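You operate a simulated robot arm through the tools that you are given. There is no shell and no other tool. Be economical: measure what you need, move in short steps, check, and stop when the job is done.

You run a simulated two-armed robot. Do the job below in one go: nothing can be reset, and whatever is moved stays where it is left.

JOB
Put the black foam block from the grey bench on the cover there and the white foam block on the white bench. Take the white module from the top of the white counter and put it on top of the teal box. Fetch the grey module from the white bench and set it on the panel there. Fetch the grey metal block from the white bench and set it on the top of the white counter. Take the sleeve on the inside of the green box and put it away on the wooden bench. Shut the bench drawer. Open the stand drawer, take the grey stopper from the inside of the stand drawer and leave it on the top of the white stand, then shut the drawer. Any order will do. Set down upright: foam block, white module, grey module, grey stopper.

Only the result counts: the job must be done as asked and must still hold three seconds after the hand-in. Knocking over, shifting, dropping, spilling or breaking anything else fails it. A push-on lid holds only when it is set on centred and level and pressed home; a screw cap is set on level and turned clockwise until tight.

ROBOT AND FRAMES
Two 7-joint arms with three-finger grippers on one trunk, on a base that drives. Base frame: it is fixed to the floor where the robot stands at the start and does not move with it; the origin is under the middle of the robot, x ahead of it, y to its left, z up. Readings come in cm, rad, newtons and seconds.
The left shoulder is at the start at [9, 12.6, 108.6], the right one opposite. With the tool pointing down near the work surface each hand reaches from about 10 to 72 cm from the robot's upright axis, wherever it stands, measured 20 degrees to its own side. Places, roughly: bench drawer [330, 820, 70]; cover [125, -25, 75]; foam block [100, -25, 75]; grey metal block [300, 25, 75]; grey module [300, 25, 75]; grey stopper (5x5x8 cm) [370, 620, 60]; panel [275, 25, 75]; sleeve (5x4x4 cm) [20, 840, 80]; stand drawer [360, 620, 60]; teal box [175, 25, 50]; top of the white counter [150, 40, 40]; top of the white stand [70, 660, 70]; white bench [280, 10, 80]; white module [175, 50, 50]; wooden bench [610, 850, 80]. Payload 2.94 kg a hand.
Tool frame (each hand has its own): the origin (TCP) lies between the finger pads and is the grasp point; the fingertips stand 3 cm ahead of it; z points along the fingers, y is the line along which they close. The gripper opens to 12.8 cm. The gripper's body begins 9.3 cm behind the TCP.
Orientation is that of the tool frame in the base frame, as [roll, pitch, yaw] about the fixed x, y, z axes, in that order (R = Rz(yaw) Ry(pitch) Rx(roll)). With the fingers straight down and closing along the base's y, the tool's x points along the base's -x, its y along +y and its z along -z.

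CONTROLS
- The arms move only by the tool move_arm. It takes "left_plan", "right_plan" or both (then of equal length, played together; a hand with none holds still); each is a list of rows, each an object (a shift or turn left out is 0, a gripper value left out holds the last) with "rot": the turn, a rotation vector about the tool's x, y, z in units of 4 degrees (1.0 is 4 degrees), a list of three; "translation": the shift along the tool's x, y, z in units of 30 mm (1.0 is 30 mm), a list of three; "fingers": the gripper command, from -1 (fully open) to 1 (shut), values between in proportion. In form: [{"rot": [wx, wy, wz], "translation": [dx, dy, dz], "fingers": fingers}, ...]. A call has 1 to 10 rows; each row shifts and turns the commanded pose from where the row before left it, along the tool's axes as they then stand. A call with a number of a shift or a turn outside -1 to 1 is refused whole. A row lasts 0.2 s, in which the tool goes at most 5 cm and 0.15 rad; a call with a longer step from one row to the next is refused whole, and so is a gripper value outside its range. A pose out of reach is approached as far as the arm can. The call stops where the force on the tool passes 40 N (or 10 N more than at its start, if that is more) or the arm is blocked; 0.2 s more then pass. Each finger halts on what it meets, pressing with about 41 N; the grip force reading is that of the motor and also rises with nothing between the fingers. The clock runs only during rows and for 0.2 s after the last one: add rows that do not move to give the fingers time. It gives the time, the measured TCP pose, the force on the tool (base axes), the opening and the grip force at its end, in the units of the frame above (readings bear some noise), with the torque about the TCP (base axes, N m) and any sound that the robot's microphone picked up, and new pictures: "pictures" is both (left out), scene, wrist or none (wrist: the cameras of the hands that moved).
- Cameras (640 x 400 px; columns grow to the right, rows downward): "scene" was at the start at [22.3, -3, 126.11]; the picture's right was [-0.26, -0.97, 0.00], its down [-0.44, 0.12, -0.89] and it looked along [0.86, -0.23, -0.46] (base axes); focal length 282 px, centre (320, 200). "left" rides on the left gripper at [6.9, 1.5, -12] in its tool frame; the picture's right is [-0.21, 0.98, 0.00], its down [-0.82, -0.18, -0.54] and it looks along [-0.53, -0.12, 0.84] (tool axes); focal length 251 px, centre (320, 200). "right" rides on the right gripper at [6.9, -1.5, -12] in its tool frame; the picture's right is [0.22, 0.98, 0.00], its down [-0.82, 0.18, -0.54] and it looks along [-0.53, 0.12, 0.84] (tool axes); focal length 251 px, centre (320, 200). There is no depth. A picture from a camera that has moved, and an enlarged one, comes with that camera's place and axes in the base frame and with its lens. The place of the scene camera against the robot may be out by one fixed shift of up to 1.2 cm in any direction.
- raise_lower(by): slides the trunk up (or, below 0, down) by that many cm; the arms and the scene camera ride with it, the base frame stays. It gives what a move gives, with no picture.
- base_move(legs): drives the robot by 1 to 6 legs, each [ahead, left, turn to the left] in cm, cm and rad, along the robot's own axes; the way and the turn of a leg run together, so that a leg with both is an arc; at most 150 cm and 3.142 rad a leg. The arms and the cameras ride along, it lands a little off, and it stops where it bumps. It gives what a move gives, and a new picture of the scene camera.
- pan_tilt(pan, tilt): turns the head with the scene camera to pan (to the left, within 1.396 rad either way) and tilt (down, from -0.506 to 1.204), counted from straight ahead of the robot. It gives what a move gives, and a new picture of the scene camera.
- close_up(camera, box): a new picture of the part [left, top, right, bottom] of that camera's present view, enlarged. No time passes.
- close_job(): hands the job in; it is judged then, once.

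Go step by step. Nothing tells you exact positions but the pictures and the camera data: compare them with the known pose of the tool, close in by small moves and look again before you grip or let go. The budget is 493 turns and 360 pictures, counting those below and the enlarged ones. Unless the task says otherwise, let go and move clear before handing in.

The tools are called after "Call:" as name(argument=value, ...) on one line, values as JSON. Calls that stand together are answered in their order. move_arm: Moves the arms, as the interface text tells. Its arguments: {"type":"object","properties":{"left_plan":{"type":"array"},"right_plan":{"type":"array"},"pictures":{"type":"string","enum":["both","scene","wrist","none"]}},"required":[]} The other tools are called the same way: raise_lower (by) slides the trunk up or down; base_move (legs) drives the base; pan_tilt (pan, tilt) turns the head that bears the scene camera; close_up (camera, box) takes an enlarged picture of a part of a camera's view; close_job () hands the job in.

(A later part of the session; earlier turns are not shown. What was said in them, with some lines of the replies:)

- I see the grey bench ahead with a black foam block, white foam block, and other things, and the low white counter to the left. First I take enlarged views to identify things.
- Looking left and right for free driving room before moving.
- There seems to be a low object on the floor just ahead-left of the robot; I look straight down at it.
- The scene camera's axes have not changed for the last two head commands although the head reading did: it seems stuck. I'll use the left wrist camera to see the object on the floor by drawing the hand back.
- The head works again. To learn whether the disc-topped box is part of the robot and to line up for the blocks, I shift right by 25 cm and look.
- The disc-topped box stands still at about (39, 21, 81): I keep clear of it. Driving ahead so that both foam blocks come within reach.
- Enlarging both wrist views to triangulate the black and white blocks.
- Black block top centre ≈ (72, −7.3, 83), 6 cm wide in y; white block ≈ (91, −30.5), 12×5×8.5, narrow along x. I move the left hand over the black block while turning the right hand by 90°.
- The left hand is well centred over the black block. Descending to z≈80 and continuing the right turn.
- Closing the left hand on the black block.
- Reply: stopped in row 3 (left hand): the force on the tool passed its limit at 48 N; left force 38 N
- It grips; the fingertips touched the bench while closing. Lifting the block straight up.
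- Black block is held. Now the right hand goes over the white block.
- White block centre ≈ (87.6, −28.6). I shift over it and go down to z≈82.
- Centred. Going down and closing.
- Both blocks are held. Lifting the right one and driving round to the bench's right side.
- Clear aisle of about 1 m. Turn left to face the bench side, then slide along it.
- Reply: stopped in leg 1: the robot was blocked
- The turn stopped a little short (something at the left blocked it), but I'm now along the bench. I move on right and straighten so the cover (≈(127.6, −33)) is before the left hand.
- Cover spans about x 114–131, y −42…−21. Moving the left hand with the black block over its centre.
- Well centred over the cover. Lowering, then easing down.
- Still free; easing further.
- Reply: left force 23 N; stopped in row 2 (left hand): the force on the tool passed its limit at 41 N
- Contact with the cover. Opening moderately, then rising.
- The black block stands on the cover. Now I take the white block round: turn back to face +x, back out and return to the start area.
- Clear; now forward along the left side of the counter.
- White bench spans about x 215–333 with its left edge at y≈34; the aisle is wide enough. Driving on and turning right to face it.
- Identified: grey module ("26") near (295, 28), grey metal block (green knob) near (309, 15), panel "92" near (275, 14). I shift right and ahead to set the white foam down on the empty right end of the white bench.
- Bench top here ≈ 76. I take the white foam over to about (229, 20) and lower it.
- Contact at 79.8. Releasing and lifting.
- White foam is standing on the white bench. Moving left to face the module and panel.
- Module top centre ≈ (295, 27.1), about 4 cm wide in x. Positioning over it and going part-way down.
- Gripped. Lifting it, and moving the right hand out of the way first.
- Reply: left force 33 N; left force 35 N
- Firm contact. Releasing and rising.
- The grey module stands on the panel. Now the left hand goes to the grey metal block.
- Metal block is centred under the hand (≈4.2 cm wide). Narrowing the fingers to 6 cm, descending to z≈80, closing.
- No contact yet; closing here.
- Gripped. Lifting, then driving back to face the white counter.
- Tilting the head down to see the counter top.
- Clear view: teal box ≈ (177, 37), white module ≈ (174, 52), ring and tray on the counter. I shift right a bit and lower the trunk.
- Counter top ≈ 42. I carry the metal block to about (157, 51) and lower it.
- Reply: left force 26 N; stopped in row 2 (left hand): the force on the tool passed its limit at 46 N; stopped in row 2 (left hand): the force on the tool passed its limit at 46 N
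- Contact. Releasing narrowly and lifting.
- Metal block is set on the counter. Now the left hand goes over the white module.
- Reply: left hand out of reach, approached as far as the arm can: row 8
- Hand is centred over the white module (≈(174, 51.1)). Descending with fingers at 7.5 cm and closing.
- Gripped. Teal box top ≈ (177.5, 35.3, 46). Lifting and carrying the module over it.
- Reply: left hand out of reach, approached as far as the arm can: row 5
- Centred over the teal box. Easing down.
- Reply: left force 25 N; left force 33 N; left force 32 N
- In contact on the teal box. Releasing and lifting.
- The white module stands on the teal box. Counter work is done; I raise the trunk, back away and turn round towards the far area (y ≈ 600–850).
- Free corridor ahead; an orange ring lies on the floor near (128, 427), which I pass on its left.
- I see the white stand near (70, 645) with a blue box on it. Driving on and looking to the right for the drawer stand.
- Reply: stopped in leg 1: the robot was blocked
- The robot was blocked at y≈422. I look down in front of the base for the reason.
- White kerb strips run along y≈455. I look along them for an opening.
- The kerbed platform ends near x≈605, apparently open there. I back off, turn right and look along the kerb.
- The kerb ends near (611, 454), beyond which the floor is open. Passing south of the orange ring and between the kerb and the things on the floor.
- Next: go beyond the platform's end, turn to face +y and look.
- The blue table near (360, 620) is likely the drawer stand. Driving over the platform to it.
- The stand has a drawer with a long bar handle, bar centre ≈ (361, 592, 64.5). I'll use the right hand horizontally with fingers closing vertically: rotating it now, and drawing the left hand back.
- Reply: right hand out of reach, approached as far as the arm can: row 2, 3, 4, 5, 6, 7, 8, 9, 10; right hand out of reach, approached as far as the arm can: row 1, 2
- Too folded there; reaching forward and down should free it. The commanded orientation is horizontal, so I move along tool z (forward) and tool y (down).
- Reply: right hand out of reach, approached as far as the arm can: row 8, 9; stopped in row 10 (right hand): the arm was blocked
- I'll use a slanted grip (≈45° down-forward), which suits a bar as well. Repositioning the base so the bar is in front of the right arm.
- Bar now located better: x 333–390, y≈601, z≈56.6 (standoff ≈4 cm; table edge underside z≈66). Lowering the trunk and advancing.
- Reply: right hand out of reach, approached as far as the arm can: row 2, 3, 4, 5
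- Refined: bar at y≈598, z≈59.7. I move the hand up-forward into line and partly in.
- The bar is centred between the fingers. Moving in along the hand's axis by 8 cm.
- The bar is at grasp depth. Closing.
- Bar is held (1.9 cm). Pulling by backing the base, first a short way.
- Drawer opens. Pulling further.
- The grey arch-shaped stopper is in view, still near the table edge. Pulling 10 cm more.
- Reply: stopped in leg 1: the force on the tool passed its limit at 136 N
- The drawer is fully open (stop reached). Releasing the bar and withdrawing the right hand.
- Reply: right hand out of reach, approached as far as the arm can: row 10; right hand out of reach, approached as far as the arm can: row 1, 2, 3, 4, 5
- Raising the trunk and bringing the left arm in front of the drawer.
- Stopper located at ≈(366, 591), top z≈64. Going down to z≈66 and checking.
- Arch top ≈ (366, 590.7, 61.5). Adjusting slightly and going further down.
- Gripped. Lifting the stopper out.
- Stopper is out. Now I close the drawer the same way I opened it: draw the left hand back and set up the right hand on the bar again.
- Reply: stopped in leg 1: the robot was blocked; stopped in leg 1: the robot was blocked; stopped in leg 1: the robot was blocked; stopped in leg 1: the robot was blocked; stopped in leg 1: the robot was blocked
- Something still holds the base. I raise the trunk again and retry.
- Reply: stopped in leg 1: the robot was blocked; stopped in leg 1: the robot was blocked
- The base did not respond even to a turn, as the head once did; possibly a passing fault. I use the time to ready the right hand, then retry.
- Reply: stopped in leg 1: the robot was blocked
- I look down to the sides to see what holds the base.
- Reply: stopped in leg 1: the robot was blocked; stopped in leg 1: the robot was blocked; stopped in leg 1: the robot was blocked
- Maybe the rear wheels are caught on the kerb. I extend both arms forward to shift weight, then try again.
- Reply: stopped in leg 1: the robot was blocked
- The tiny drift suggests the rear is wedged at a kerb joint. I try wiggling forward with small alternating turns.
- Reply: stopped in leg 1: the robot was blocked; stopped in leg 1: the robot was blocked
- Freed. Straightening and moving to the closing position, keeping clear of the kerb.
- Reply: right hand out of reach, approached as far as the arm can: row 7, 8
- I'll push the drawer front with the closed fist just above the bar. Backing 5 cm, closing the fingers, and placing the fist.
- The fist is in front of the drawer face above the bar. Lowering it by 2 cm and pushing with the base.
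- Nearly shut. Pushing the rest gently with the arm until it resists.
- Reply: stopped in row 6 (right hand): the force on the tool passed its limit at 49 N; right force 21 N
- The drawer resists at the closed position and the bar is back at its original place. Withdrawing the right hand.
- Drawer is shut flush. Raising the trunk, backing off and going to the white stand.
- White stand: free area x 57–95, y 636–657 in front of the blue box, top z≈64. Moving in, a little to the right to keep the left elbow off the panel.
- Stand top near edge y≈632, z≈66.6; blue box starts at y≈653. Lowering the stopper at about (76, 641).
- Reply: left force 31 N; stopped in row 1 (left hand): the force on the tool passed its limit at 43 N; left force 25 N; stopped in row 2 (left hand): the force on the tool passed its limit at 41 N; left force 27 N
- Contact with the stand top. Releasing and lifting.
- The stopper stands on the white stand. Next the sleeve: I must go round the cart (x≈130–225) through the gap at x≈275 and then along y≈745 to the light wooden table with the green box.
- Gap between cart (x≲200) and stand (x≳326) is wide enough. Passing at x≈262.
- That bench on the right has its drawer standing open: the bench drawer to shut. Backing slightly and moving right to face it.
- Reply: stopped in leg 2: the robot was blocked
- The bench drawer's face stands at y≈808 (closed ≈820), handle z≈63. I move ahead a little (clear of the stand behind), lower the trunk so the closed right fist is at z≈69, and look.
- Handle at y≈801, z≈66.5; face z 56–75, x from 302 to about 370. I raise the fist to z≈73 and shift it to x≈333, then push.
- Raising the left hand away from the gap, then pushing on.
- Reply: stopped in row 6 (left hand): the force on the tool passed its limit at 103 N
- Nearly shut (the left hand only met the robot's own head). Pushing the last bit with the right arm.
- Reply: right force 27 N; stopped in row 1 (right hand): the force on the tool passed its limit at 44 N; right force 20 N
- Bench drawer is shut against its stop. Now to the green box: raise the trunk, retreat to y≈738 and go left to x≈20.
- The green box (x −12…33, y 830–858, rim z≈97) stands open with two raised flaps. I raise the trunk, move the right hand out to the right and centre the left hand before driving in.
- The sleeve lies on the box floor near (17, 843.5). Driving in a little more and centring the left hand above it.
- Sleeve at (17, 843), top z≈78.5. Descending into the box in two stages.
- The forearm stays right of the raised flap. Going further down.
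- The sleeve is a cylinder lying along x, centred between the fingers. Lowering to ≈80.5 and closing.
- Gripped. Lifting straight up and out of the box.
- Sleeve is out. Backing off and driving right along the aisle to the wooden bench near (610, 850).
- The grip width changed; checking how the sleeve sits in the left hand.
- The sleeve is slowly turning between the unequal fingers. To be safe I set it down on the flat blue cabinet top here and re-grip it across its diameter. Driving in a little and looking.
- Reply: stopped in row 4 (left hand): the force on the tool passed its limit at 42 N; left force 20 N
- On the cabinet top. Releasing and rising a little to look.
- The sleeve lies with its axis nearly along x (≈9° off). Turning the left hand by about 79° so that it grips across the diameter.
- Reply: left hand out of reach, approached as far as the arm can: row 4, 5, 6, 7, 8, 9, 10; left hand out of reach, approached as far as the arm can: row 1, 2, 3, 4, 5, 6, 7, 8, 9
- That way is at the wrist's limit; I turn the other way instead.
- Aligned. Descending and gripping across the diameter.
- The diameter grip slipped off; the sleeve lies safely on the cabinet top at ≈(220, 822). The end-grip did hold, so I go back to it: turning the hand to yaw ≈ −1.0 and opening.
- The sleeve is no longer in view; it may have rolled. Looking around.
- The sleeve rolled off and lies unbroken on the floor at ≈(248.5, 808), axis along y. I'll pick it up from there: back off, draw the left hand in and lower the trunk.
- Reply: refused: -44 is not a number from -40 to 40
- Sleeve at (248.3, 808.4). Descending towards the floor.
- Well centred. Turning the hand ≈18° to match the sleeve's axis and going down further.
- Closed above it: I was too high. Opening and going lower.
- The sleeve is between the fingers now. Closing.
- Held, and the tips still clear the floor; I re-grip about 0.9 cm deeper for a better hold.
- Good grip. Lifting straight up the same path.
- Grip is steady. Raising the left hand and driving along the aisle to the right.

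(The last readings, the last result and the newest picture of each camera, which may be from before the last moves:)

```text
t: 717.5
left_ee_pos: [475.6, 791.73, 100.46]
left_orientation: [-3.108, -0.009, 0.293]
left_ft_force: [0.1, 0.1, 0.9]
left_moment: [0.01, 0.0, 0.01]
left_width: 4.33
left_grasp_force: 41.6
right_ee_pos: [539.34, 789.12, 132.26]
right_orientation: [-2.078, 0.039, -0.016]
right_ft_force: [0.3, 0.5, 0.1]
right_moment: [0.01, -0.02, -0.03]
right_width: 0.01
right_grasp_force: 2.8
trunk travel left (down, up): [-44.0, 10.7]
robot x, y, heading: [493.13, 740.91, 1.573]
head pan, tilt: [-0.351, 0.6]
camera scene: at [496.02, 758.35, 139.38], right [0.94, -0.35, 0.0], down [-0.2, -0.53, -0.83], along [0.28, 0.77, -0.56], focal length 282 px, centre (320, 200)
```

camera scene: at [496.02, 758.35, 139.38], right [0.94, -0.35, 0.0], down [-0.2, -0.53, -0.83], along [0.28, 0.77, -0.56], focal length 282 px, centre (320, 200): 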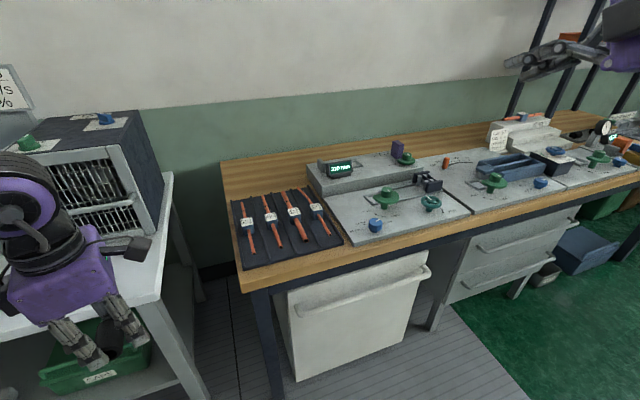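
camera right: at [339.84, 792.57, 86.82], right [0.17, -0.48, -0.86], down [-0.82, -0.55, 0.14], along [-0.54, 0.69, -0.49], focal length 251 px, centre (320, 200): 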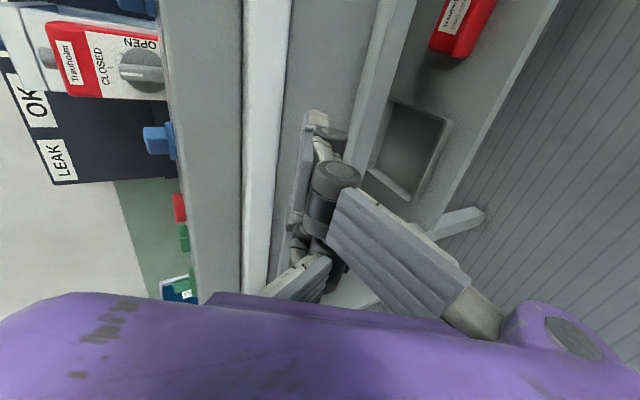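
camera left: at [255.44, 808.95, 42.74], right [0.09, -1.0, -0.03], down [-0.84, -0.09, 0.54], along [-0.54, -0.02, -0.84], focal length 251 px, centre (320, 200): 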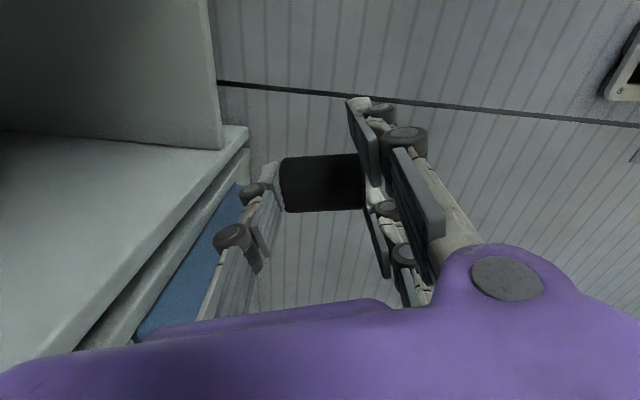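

The wooden bench has free wood at its rear left corner, about x 497–527, y 856–880, z≈77.5. Driving close to it.

Call:
move_arm(left_plan=[{"translation": [0, 0, -1]}, {"translation": [0, 0, -1]}, {"translation": [0, 0, -1]}, {"translation": [0, 0, -1]}, {"translation": [0, 0, -1]}], pictures="none")

Call:
base_move(legs=[[0, -28, 0], [36, 0, 0]])

Call:
raise_lower(by=-15)

Call:
pan_tilt(pan=0.15, tilt=0.7)

```text
t: 718.8
left_ee_pos: [475.36, 791.06, 115.13]
left_orientation: [-3.108, -0.009, 0.292]
left_ft_force: [-0.5, -0.2, 0.5]
left_moment: [0.02, 0.01, 0.06]
left_width: 4.33
left_grasp_force: 40.7
right_ee_pos: [539.42, 789.07, 132.31]
right_orientation: [-2.08, 0.042, -0.016]
right_ft_force: [0.1, -0.2, 0.7]
right_moment: [0.0, 0.01, -0.01]
right_width: 0.01
right_grasp_force: 1.9
trunk travel left (down, up): [-44.0, 10.7]
robot x, y, heading: [492.84, 741.11, 1.567]
head pan, tilt: [-0.351, 0.6]
```

```text
t: 723.8
left_ee_pos: [503.21, 827.35, 115.34]
left_orientation: [-3.108, -0.007, 0.308]
left_ft_force: [0.2, 0.3, 1.3]
left_moment: [-0.01, -0.03, 0.02]
left_width: 4.33
left_grasp_force: 40.8
right_ee_pos: [567.08, 826.12, 132.33]
right_orientation: [-2.078, 0.041, -0.003]
right_ft_force: [-0.4, 0.2, 0.2]
right_moment: [0.01, 0.02, 0.0]
right_width: 0.01
right_grasp_force: 2.7
trunk travel left (down, up): [-44.0, 10.7]
robot x, y, heading: [521.79, 777.6, 1.585]
head pan, tilt: [-0.351, 0.6]
camera scene: at [524.27, 794.77, 139.38], right [0.94, -0.33, 0.0], down [-0.19, -0.53, -0.83], along [0.27, 0.78, -0.56], focal length 282 px, centre (320, 200)
```

scene: 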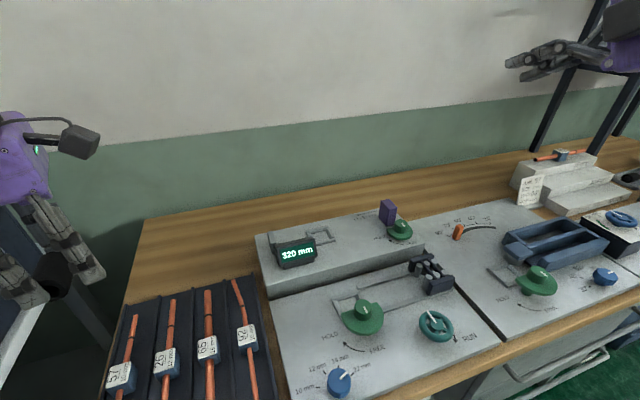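

```text
t: 725.5
left_ee_pos: [503.17, 827.35, 100.26]
left_orientation: [-3.108, -0.009, 0.311]
left_ft_force: [-0.3, -0.4, -0.6]
left_moment: [0.01, 0.0, 0.0]
left_width: 4.29
left_grasp_force: 41.0
right_ee_pos: [567.18, 826.05, 117.29]
right_orientation: [-2.079, 0.04, -0.002]
right_ft_force: [-0.7, 0.1, -0.2]
right_moment: [0.0, 0.01, 0.02]
right_width: 0.0
right_grasp_force: 3.3
trunk travel left (down, up): [-29.0, 25.7]
robot x, y, heading: [521.61, 777.56, 1.583]
head pan, tilt: [-0.351, 0.6]
```

```text
t: 726.5
left_ee_pos: [503.14, 827.33, 100.17]
left_orientation: [-3.11, -0.009, 0.309]
left_ft_force: [0.2, -0.2, -0.3]
left_moment: [0.01, 0.03, 0.0]
left_width: 4.28
left_grasp_force: 41.1
right_ee_pos: [567.24, 826.18, 117.3]
right_orientation: [-2.08, 0.04, -0.002]
right_ft_force: [-0.9, 0.2, -0.3]
right_moment: [0.01, -0.03, -0.02]
right_width: 0.0
right_grasp_force: 3.4
trunk travel left (down, up): [-29.0, 25.7]
robot x, y, heading: [521.73, 777.66, 1.586]
head pan, tilt: [0.15, 0.7]
camera scene: at [519.91, 799.1, 123.16], right [0.99, 0.16, 0.0], down [0.1, -0.64, -0.77], along [-0.12, 0.75, -0.64], focal length 282 px, centre (320, 200)
```

scene: 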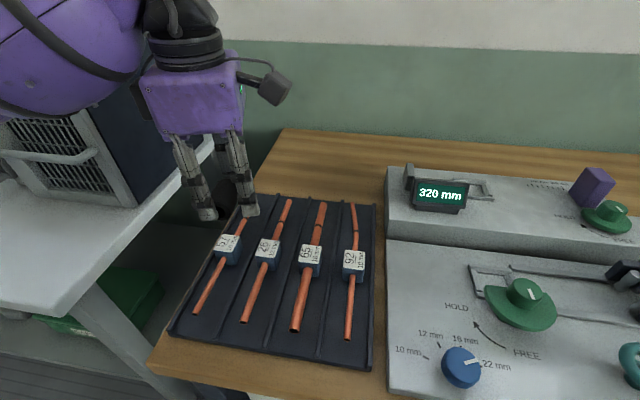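

Free wood: x 495–528, y 854–890. Moving the base 3 cm closer and reaching over.

Call:
base_move(legs=[[3, 0, -0.01]])

Call:
move_arm(left_plan=[{"translation": [0.54, -0.8, 0]}, {"translation": [0.54, -0.8, 0]}, {"translation": [0.54, -0.8, 0]}, {"translation": [0.54, -0.8, 0]}, {"translation": [0.54, -0.8, 0]}, {"translation": [0.54, -0.8, 0]}, {"translation": [0.54, -0.8, 0]}, {"translation": [0.54, -0.8, 0]}, {"translation": [0.54, -0.8, 0]}, {}], pictures="both")

```text
t: 727.3
left_ee_pos: [503.55, 830.56, 100.22]
left_orientation: [-3.108, -0.01, 0.299]
left_ft_force: [0.9, 0.6, 0.1]
left_moment: [-0.06, 0.0, -0.01]
left_width: 4.32
left_grasp_force: 41.2
right_ee_pos: [567.69, 828.73, 117.22]
right_orientation: [-2.08, 0.039, -0.013]
right_ft_force: [0.1, 0.7, -0.2]
right_moment: [0.0, 0.01, 0.04]
right_width: 0.0
right_grasp_force: 3.1
trunk travel left (down, up): [-29.0, 25.7]
robot x, y, heading: [521.51, 780.8, 1.575]
head pan, tilt: [0.15, 0.7]
camera scene: at [520.09, 802.15, 123.15], right [0.99, 0.15, 0.0], down [0.1, -0.64, -0.76], along [-0.12, 0.76, -0.64], focal length 282 px, centre (320, 200)
```

scene: 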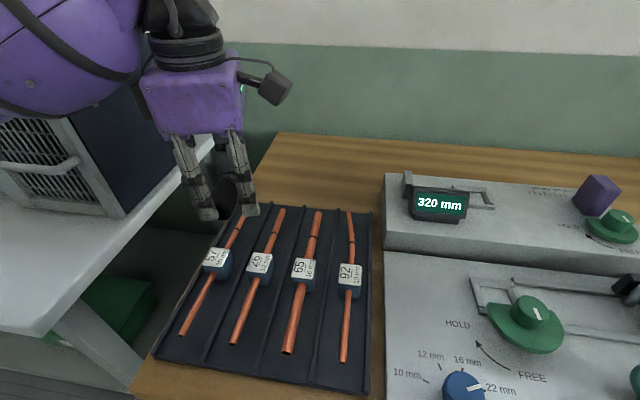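

```text
t: 729.5
left_ee_pos: [511.03, 855.27, 101.15]
left_orientation: [-3.108, -0.009, 0.3]
left_ft_force: [0.6, -0.3, -0.4]
left_moment: [0.02, -0.03, 0.01]
left_width: 4.29
left_grasp_force: 41.5
right_ee_pos: [567.72, 828.63, 117.25]
right_orientation: [-2.078, 0.04, -0.011]
right_ft_force: [0.4, 0.2, 0.1]
right_moment: [0.04, 0.01, 0.03]
right_width: 0.0
right_grasp_force: 3.3
trunk travel left (down, up): [-29.0, 25.7]
robot x, y, heading: [521.74, 780.28, 1.574]
head pan, tilt: [0.15, 0.7]
camera scene: at [520.04, 802.07, 123.16], right [0.99, 0.15, 0.0], down [0.1, -0.64, -0.77], along [-0.12, 0.76, -0.64], focal length 282 px, centre (320, 200)
camera left: at [518.1, 855.4, 113.14], right [0.08, -1.0, -0.03], down [-0.84, -0.09, 0.54], along [-0.54, -0.02, -0.84], focal length 251 px, centre (320, 200)
```

scene: 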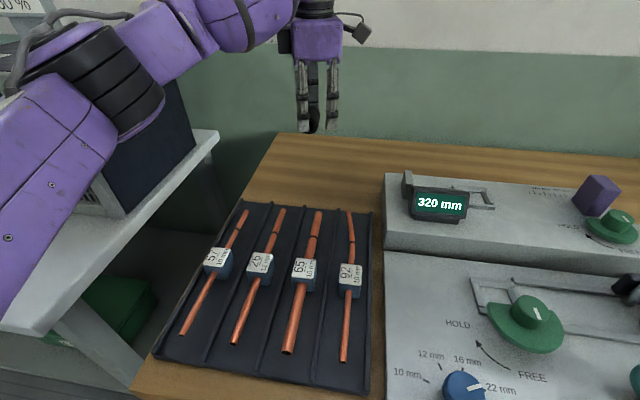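
left: 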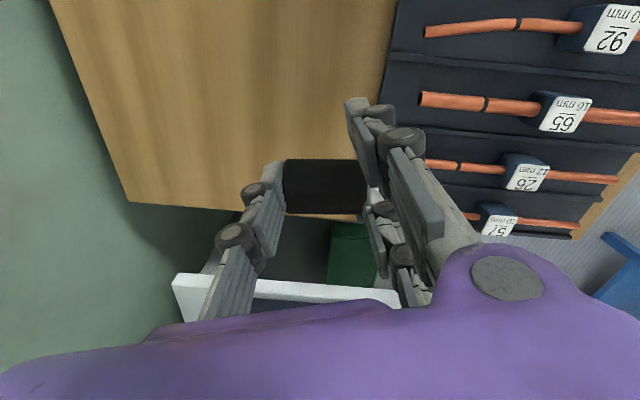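

Reach is fine. A bit further back, then lowering.

Call:
move_arm(left_plan=[{"translation": [0.3, -0.7, 0]}, {"translation": [0.3, -0.7, 0]}, {"translation": [0, 0, 0.9]}, {"translation": [0, 0, 0.9]}, {"translation": [0, 0, 0.9]}, {"translation": [0, 0, 0.9]}, {"translation": [0, 0, 0.9]}, {"translation": [0, 0, 0.7]}, {}], pictures="both")

```text
t: 731.5
left_ee_pos: [511.4, 860.21, 85.54]
left_orientation: [-3.107, -0.008, 0.3]
left_ft_force: [-0.6, -0.7, -0.8]
left_moment: [0.01, -0.01, 0.0]
left_width: 4.27
left_grasp_force: 41.2
right_ee_pos: [567.6, 828.72, 117.32]
right_orientation: [-2.078, 0.04, -0.011]
right_ft_force: [0.1, -0.2, -0.2]
right_moment: [-0.01, -0.02, 0.01]
right_width: 0.0
right_grasp_force: 3.7
trunk travel left (down, up): [-29.0, 25.7]
robot x, y, heading: [521.53, 780.6, 1.576]
head pan, tilt: [0.15, 0.7]
camera scene: at [520.1, 802.08, 123.16], right [0.99, 0.15, 0.0], down [0.1, -0.64, -0.77], along [-0.12, 0.76, -0.64], focal length 282 px, centre (320, 200)
camera left: at [518.46, 860.41, 97.57], right [0.08, -1.0, -0.03], down [-0.84, -0.09, 0.54], along [-0.54, -0.02, -0.84], focal length 251 px, centre (320, 200)
```

scene: 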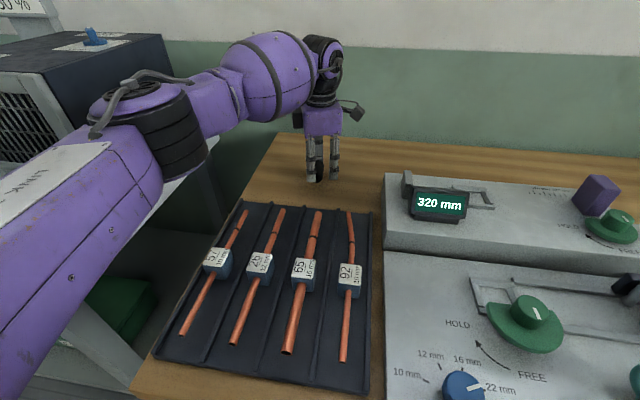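
left: 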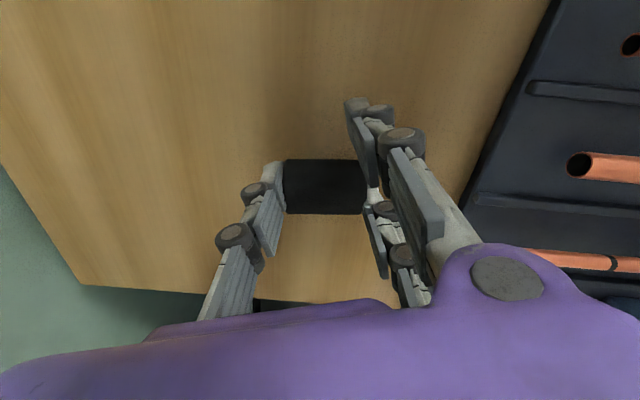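

Over the free wood. Easing down to contact.

Call:
move_arm(left_plan=[{"translation": [0, 0, 0.2]}, {"translation": [0, 0, 0.2]}, {"translation": [0, 0, 0.2]}, {}], pictures="none")

Call:
move_arm(left_plan=[{"translation": [0, 0, 0.1]}, {"translation": [0, 0, 0.1]}, {}], pictures="none")

Call:
move_arm(left_plan=[{"translation": [0, 0, 0.1]}, {"translation": [0, 0, 0.1]}, {}], pictures="none")

Call:
move_arm(left_plan=[{"translation": [0, 0, 0.1]}, {"translation": [0, 0, 0.1]}, {}], pictures="wrist")

```text
t: 732.5
left_ee_pos: [511.53, 860.35, 84.1]
left_orientation: [-3.105, -0.01, 0.299]
left_ft_force: [-0.4, 1.0, 12.9]
left_moment: [-0.29, 0.11, -0.01]
left_width: 4.28
left_grasp_force: 41.1
right_ee_pos: [567.62, 828.46, 117.34]
right_orientation: [-2.079, 0.038, -0.012]
right_ft_force: [0.7, 0.1, -0.1]
right_moment: [0.04, -0.02, 0.03]
right_width: 0.0
right_grasp_force: 3.2
trunk travel left (down, up): [-29.0, 25.7]
robot x, y, heading: [521.57, 781.01, 1.578]
head pan, tilt: [0.15, 0.7]
```

```text
t: 733.3
left_ee_pos: [511.55, 860.42, 84.02]
left_orientation: [-3.101, -0.012, 0.299]
left_ft_force: [-3.8, 1.7, 37.4]
left_moment: [-0.93, 0.5, -0.16]
left_width: 4.28
left_grasp_force: 41.0
right_ee_pos: [567.68, 828.31, 117.43]
right_orientation: [-2.078, 0.041, -0.011]
right_ft_force: [0.6, -0.3, -0.2]
right_moment: [-0.01, 0.0, -0.01]
right_width: 0.0
right_grasp_force: 3.1
trunk travel left (down, up): [-29.0, 25.7]
robot x, y, heading: [521.67, 780.27, 1.577]
head pan, tilt: [0.15, 0.7]
```

```text
t: 733.9
left_ee_pos: [511.64, 860.54, 83.77]
left_orientation: [-3.099, -0.014, 0.3]
left_ft_force: [-1.1, -11.2, 17.1]
left_moment: [-0.81, 0.24, 0.12]
left_width: 4.32
left_grasp_force: 41.3
right_ee_pos: [567.65, 828.45, 117.33]
right_orientation: [-2.079, 0.04, -0.011]
right_ft_force: [-0.1, 0.5, 0.8]
right_moment: [0.04, -0.01, 0.02]
right_width: 0.0
right_grasp_force: 3.3
trunk travel left (down, up): [-29.0, 25.7]
robot x, y, heading: [521.22, 780.55, 1.577]
head pan, tilt: [0.15, 0.7]
stopped in row 2 (left hand): the force on the tool passed its limit at 49 N (the readings are from after the stop); the commanded pose is now the measured one
```

```text
t: 734.5
left_ee_pos: [511.76, 860.76, 83.87]
left_orientation: [-3.095, -0.019, 0.297]
left_ft_force: [-0.9, -13.9, 17.5]
left_moment: [-0.96, 0.26, 0.11]
left_width: 4.35
left_grasp_force: 41.1
right_ee_pos: [567.58, 828.54, 117.42]
right_orientation: [-2.077, 0.039, -0.011]
right_ft_force: [0.7, 0.3, 0.5]
right_moment: [-0.01, 0.01, -0.02]
right_width: 0.0
right_grasp_force: 3.4
trunk travel left (down, up): [-29.0, 25.7]
robot x, y, heading: [521.71, 780.46, 1.574]
head pan, tilt: [0.15, 0.7]
stopped in row 2 (left hand): the force on the tool passed its limit at 43 N (the readings are from after the stop); the commanded pose is now the measured one
camera left: at [518.58, 860.72, 95.9], right [0.08, -1.0, -0.05], down [-0.84, -0.1, 0.53], along [-0.53, 0.0, -0.85], focal length 251 px, centre (320, 200)
```

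left: 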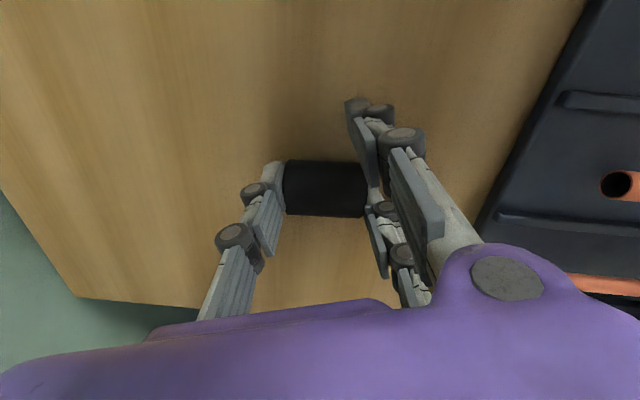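

On the bench. Unloading slightly and opening in small steps.

Call:
move_arm(left_plan=[{"translation": [0, 0, -0.1]}, {}, {"fingers": 0.27}, {"fingers": 0.2}, {"fingers": 0.1}, {"fingers": -0.05}, {"fingers": -0.15}, {}], pictures="wrist")

```text
t: 736.2
left_ee_pos: [511.58, 860.94, 83.75]
left_orientation: [-3.096, -0.016, 0.298]
left_ft_force: [0.4, -0.2, 0.5]
left_moment: [0.01, 0.01, 0.01]
left_width: 7.37
left_grasp_force: 0.0
right_ee_pos: [567.67, 828.66, 117.41]
right_orientation: [-2.078, 0.04, -0.013]
right_ft_force: [0.3, -0.9, -0.2]
right_moment: [0.02, 0.02, 0.02]
right_width: 0.0
right_grasp_force: 3.1
trunk travel left (down, up): [-29.0, 25.7]
robot x, y, heading: [521.31, 780.68, 1.579]
head pan, tilt: [0.15, 0.7]
camera left: at [518.55, 860.93, 95.82], right [0.08, -1.0, -0.05], down [-0.84, -0.1, 0.53], along [-0.54, 0.0, -0.84], focal length 251 px, centre (320, 200)
```

left: 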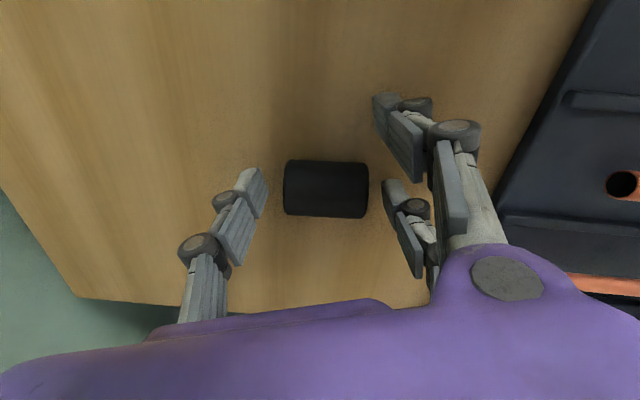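

The sleeve lies still. Lifting the hand straight up.

Call:
move_arm(left_plan=[{"translation": [0, 0, -0.4]}, {"translation": [0, 0, -0.8]}, {"translation": [0, 0, -1]}, {"translation": [0, 0, -1]}, {"translation": [0, 0, -1]}, {"translation": [0, 0, -1]}, {"translation": [0, 0, -1]}, {}, {}, {}], pictures="both")

```text
t: 738.5
left_ee_pos: [511.72, 860.06, 102.33]
left_orientation: [-3.096, -0.018, 0.298]
left_ft_force: [-0.2, -0.1, -0.1]
left_moment: [-0.02, 0.04, 0.01]
left_width: 7.35
left_grasp_force: 0.0
right_ee_pos: [567.53, 828.72, 117.22]
right_orientation: [-2.078, 0.041, -0.011]
right_ft_force: [-0.5, -0.3, -0.1]
right_moment: [-0.01, 0.06, 0.0]
right_width: 0.01
right_grasp_force: 2.8
trunk travel left (down, up): [-29.0, 25.7]
robot x, y, heading: [522.05, 780.93, 1.575]
head pan, tilt: [0.15, 0.7]
camera scene: at [520.07, 802.1, 123.15], right [0.99, 0.15, 0.0], down [0.1, -0.64, -0.76], along [-0.12, 0.76, -0.64], focal length 282 px, centre (320, 200)
camera left: at [518.61, 860.02, 114.39], right [0.08, -1.0, -0.05], down [-0.84, -0.1, 0.53], along [-0.54, 0.0, -0.84], focal length 251 px, centre (320, 200)
```

scene: 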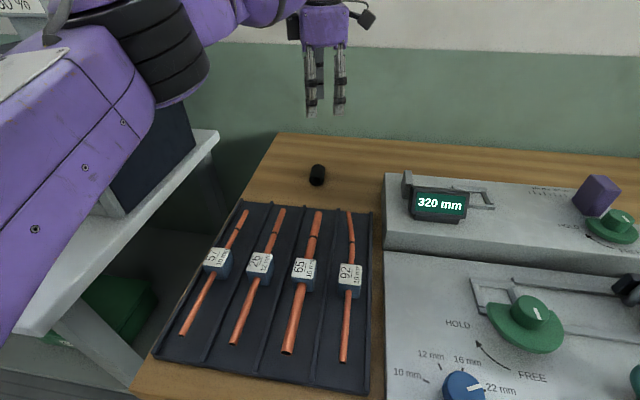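
left: 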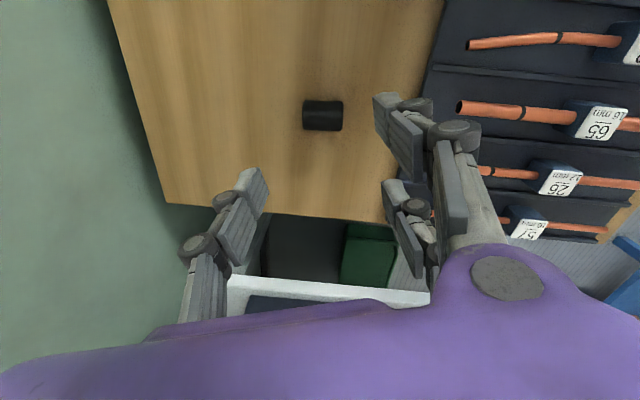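

Everything is in place; I back clear and take a last look at the sleeve.

Call:
base_move(legs=[[-20, 0, 0]])

```text
t: 740.0
left_ee_pos: [511.69, 840.3, 102.42]
left_orientation: [-3.094, -0.017, 0.3]
left_ft_force: [-0.6, 0.7, 0.7]
left_moment: [-0.02, 0.0, 0.0]
left_width: 7.37
left_grasp_force: 0.1
right_ee_pos: [567.66, 809.08, 117.35]
right_orientation: [-2.079, 0.041, -0.012]
right_ft_force: [0.1, 0.7, -0.5]
right_moment: [-0.03, 0.02, 0.01]
right_width: 0.02
right_grasp_force: 3.2
trunk travel left (down, up): [-29.0, 25.7]
robot x, y, heading: [521.05, 760.95, 1.574]
head pan, tilt: [0.15, 0.7]
camera scene: at [520.15, 782.38, 123.16], right [0.99, 0.16, 0.0], down [0.1, -0.64, -0.77], along [-0.12, 0.76, -0.64], focal length 282 px, centre (320, 200)
```

scene: 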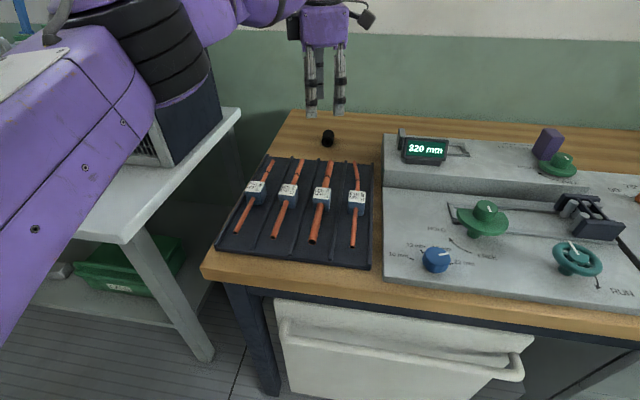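

The sleeve rests on the wooden bench and both hands are clear; handing in.

Call:
close_job()

```text
The job is handed in.
```

I handed the job in with every item placed and both drawers shut. On the way the sleeve fell to the floor once. It slipped from the grip while I was re-gripping it on the blue cabinet. I picked it up again and saw no damage, and it now lies on the wooden bench.

The base also stopped against things three times: beside the start area, at the floor kerb, and by the blue stand. I saw nothing shifted, but I did not go back to check each spot.
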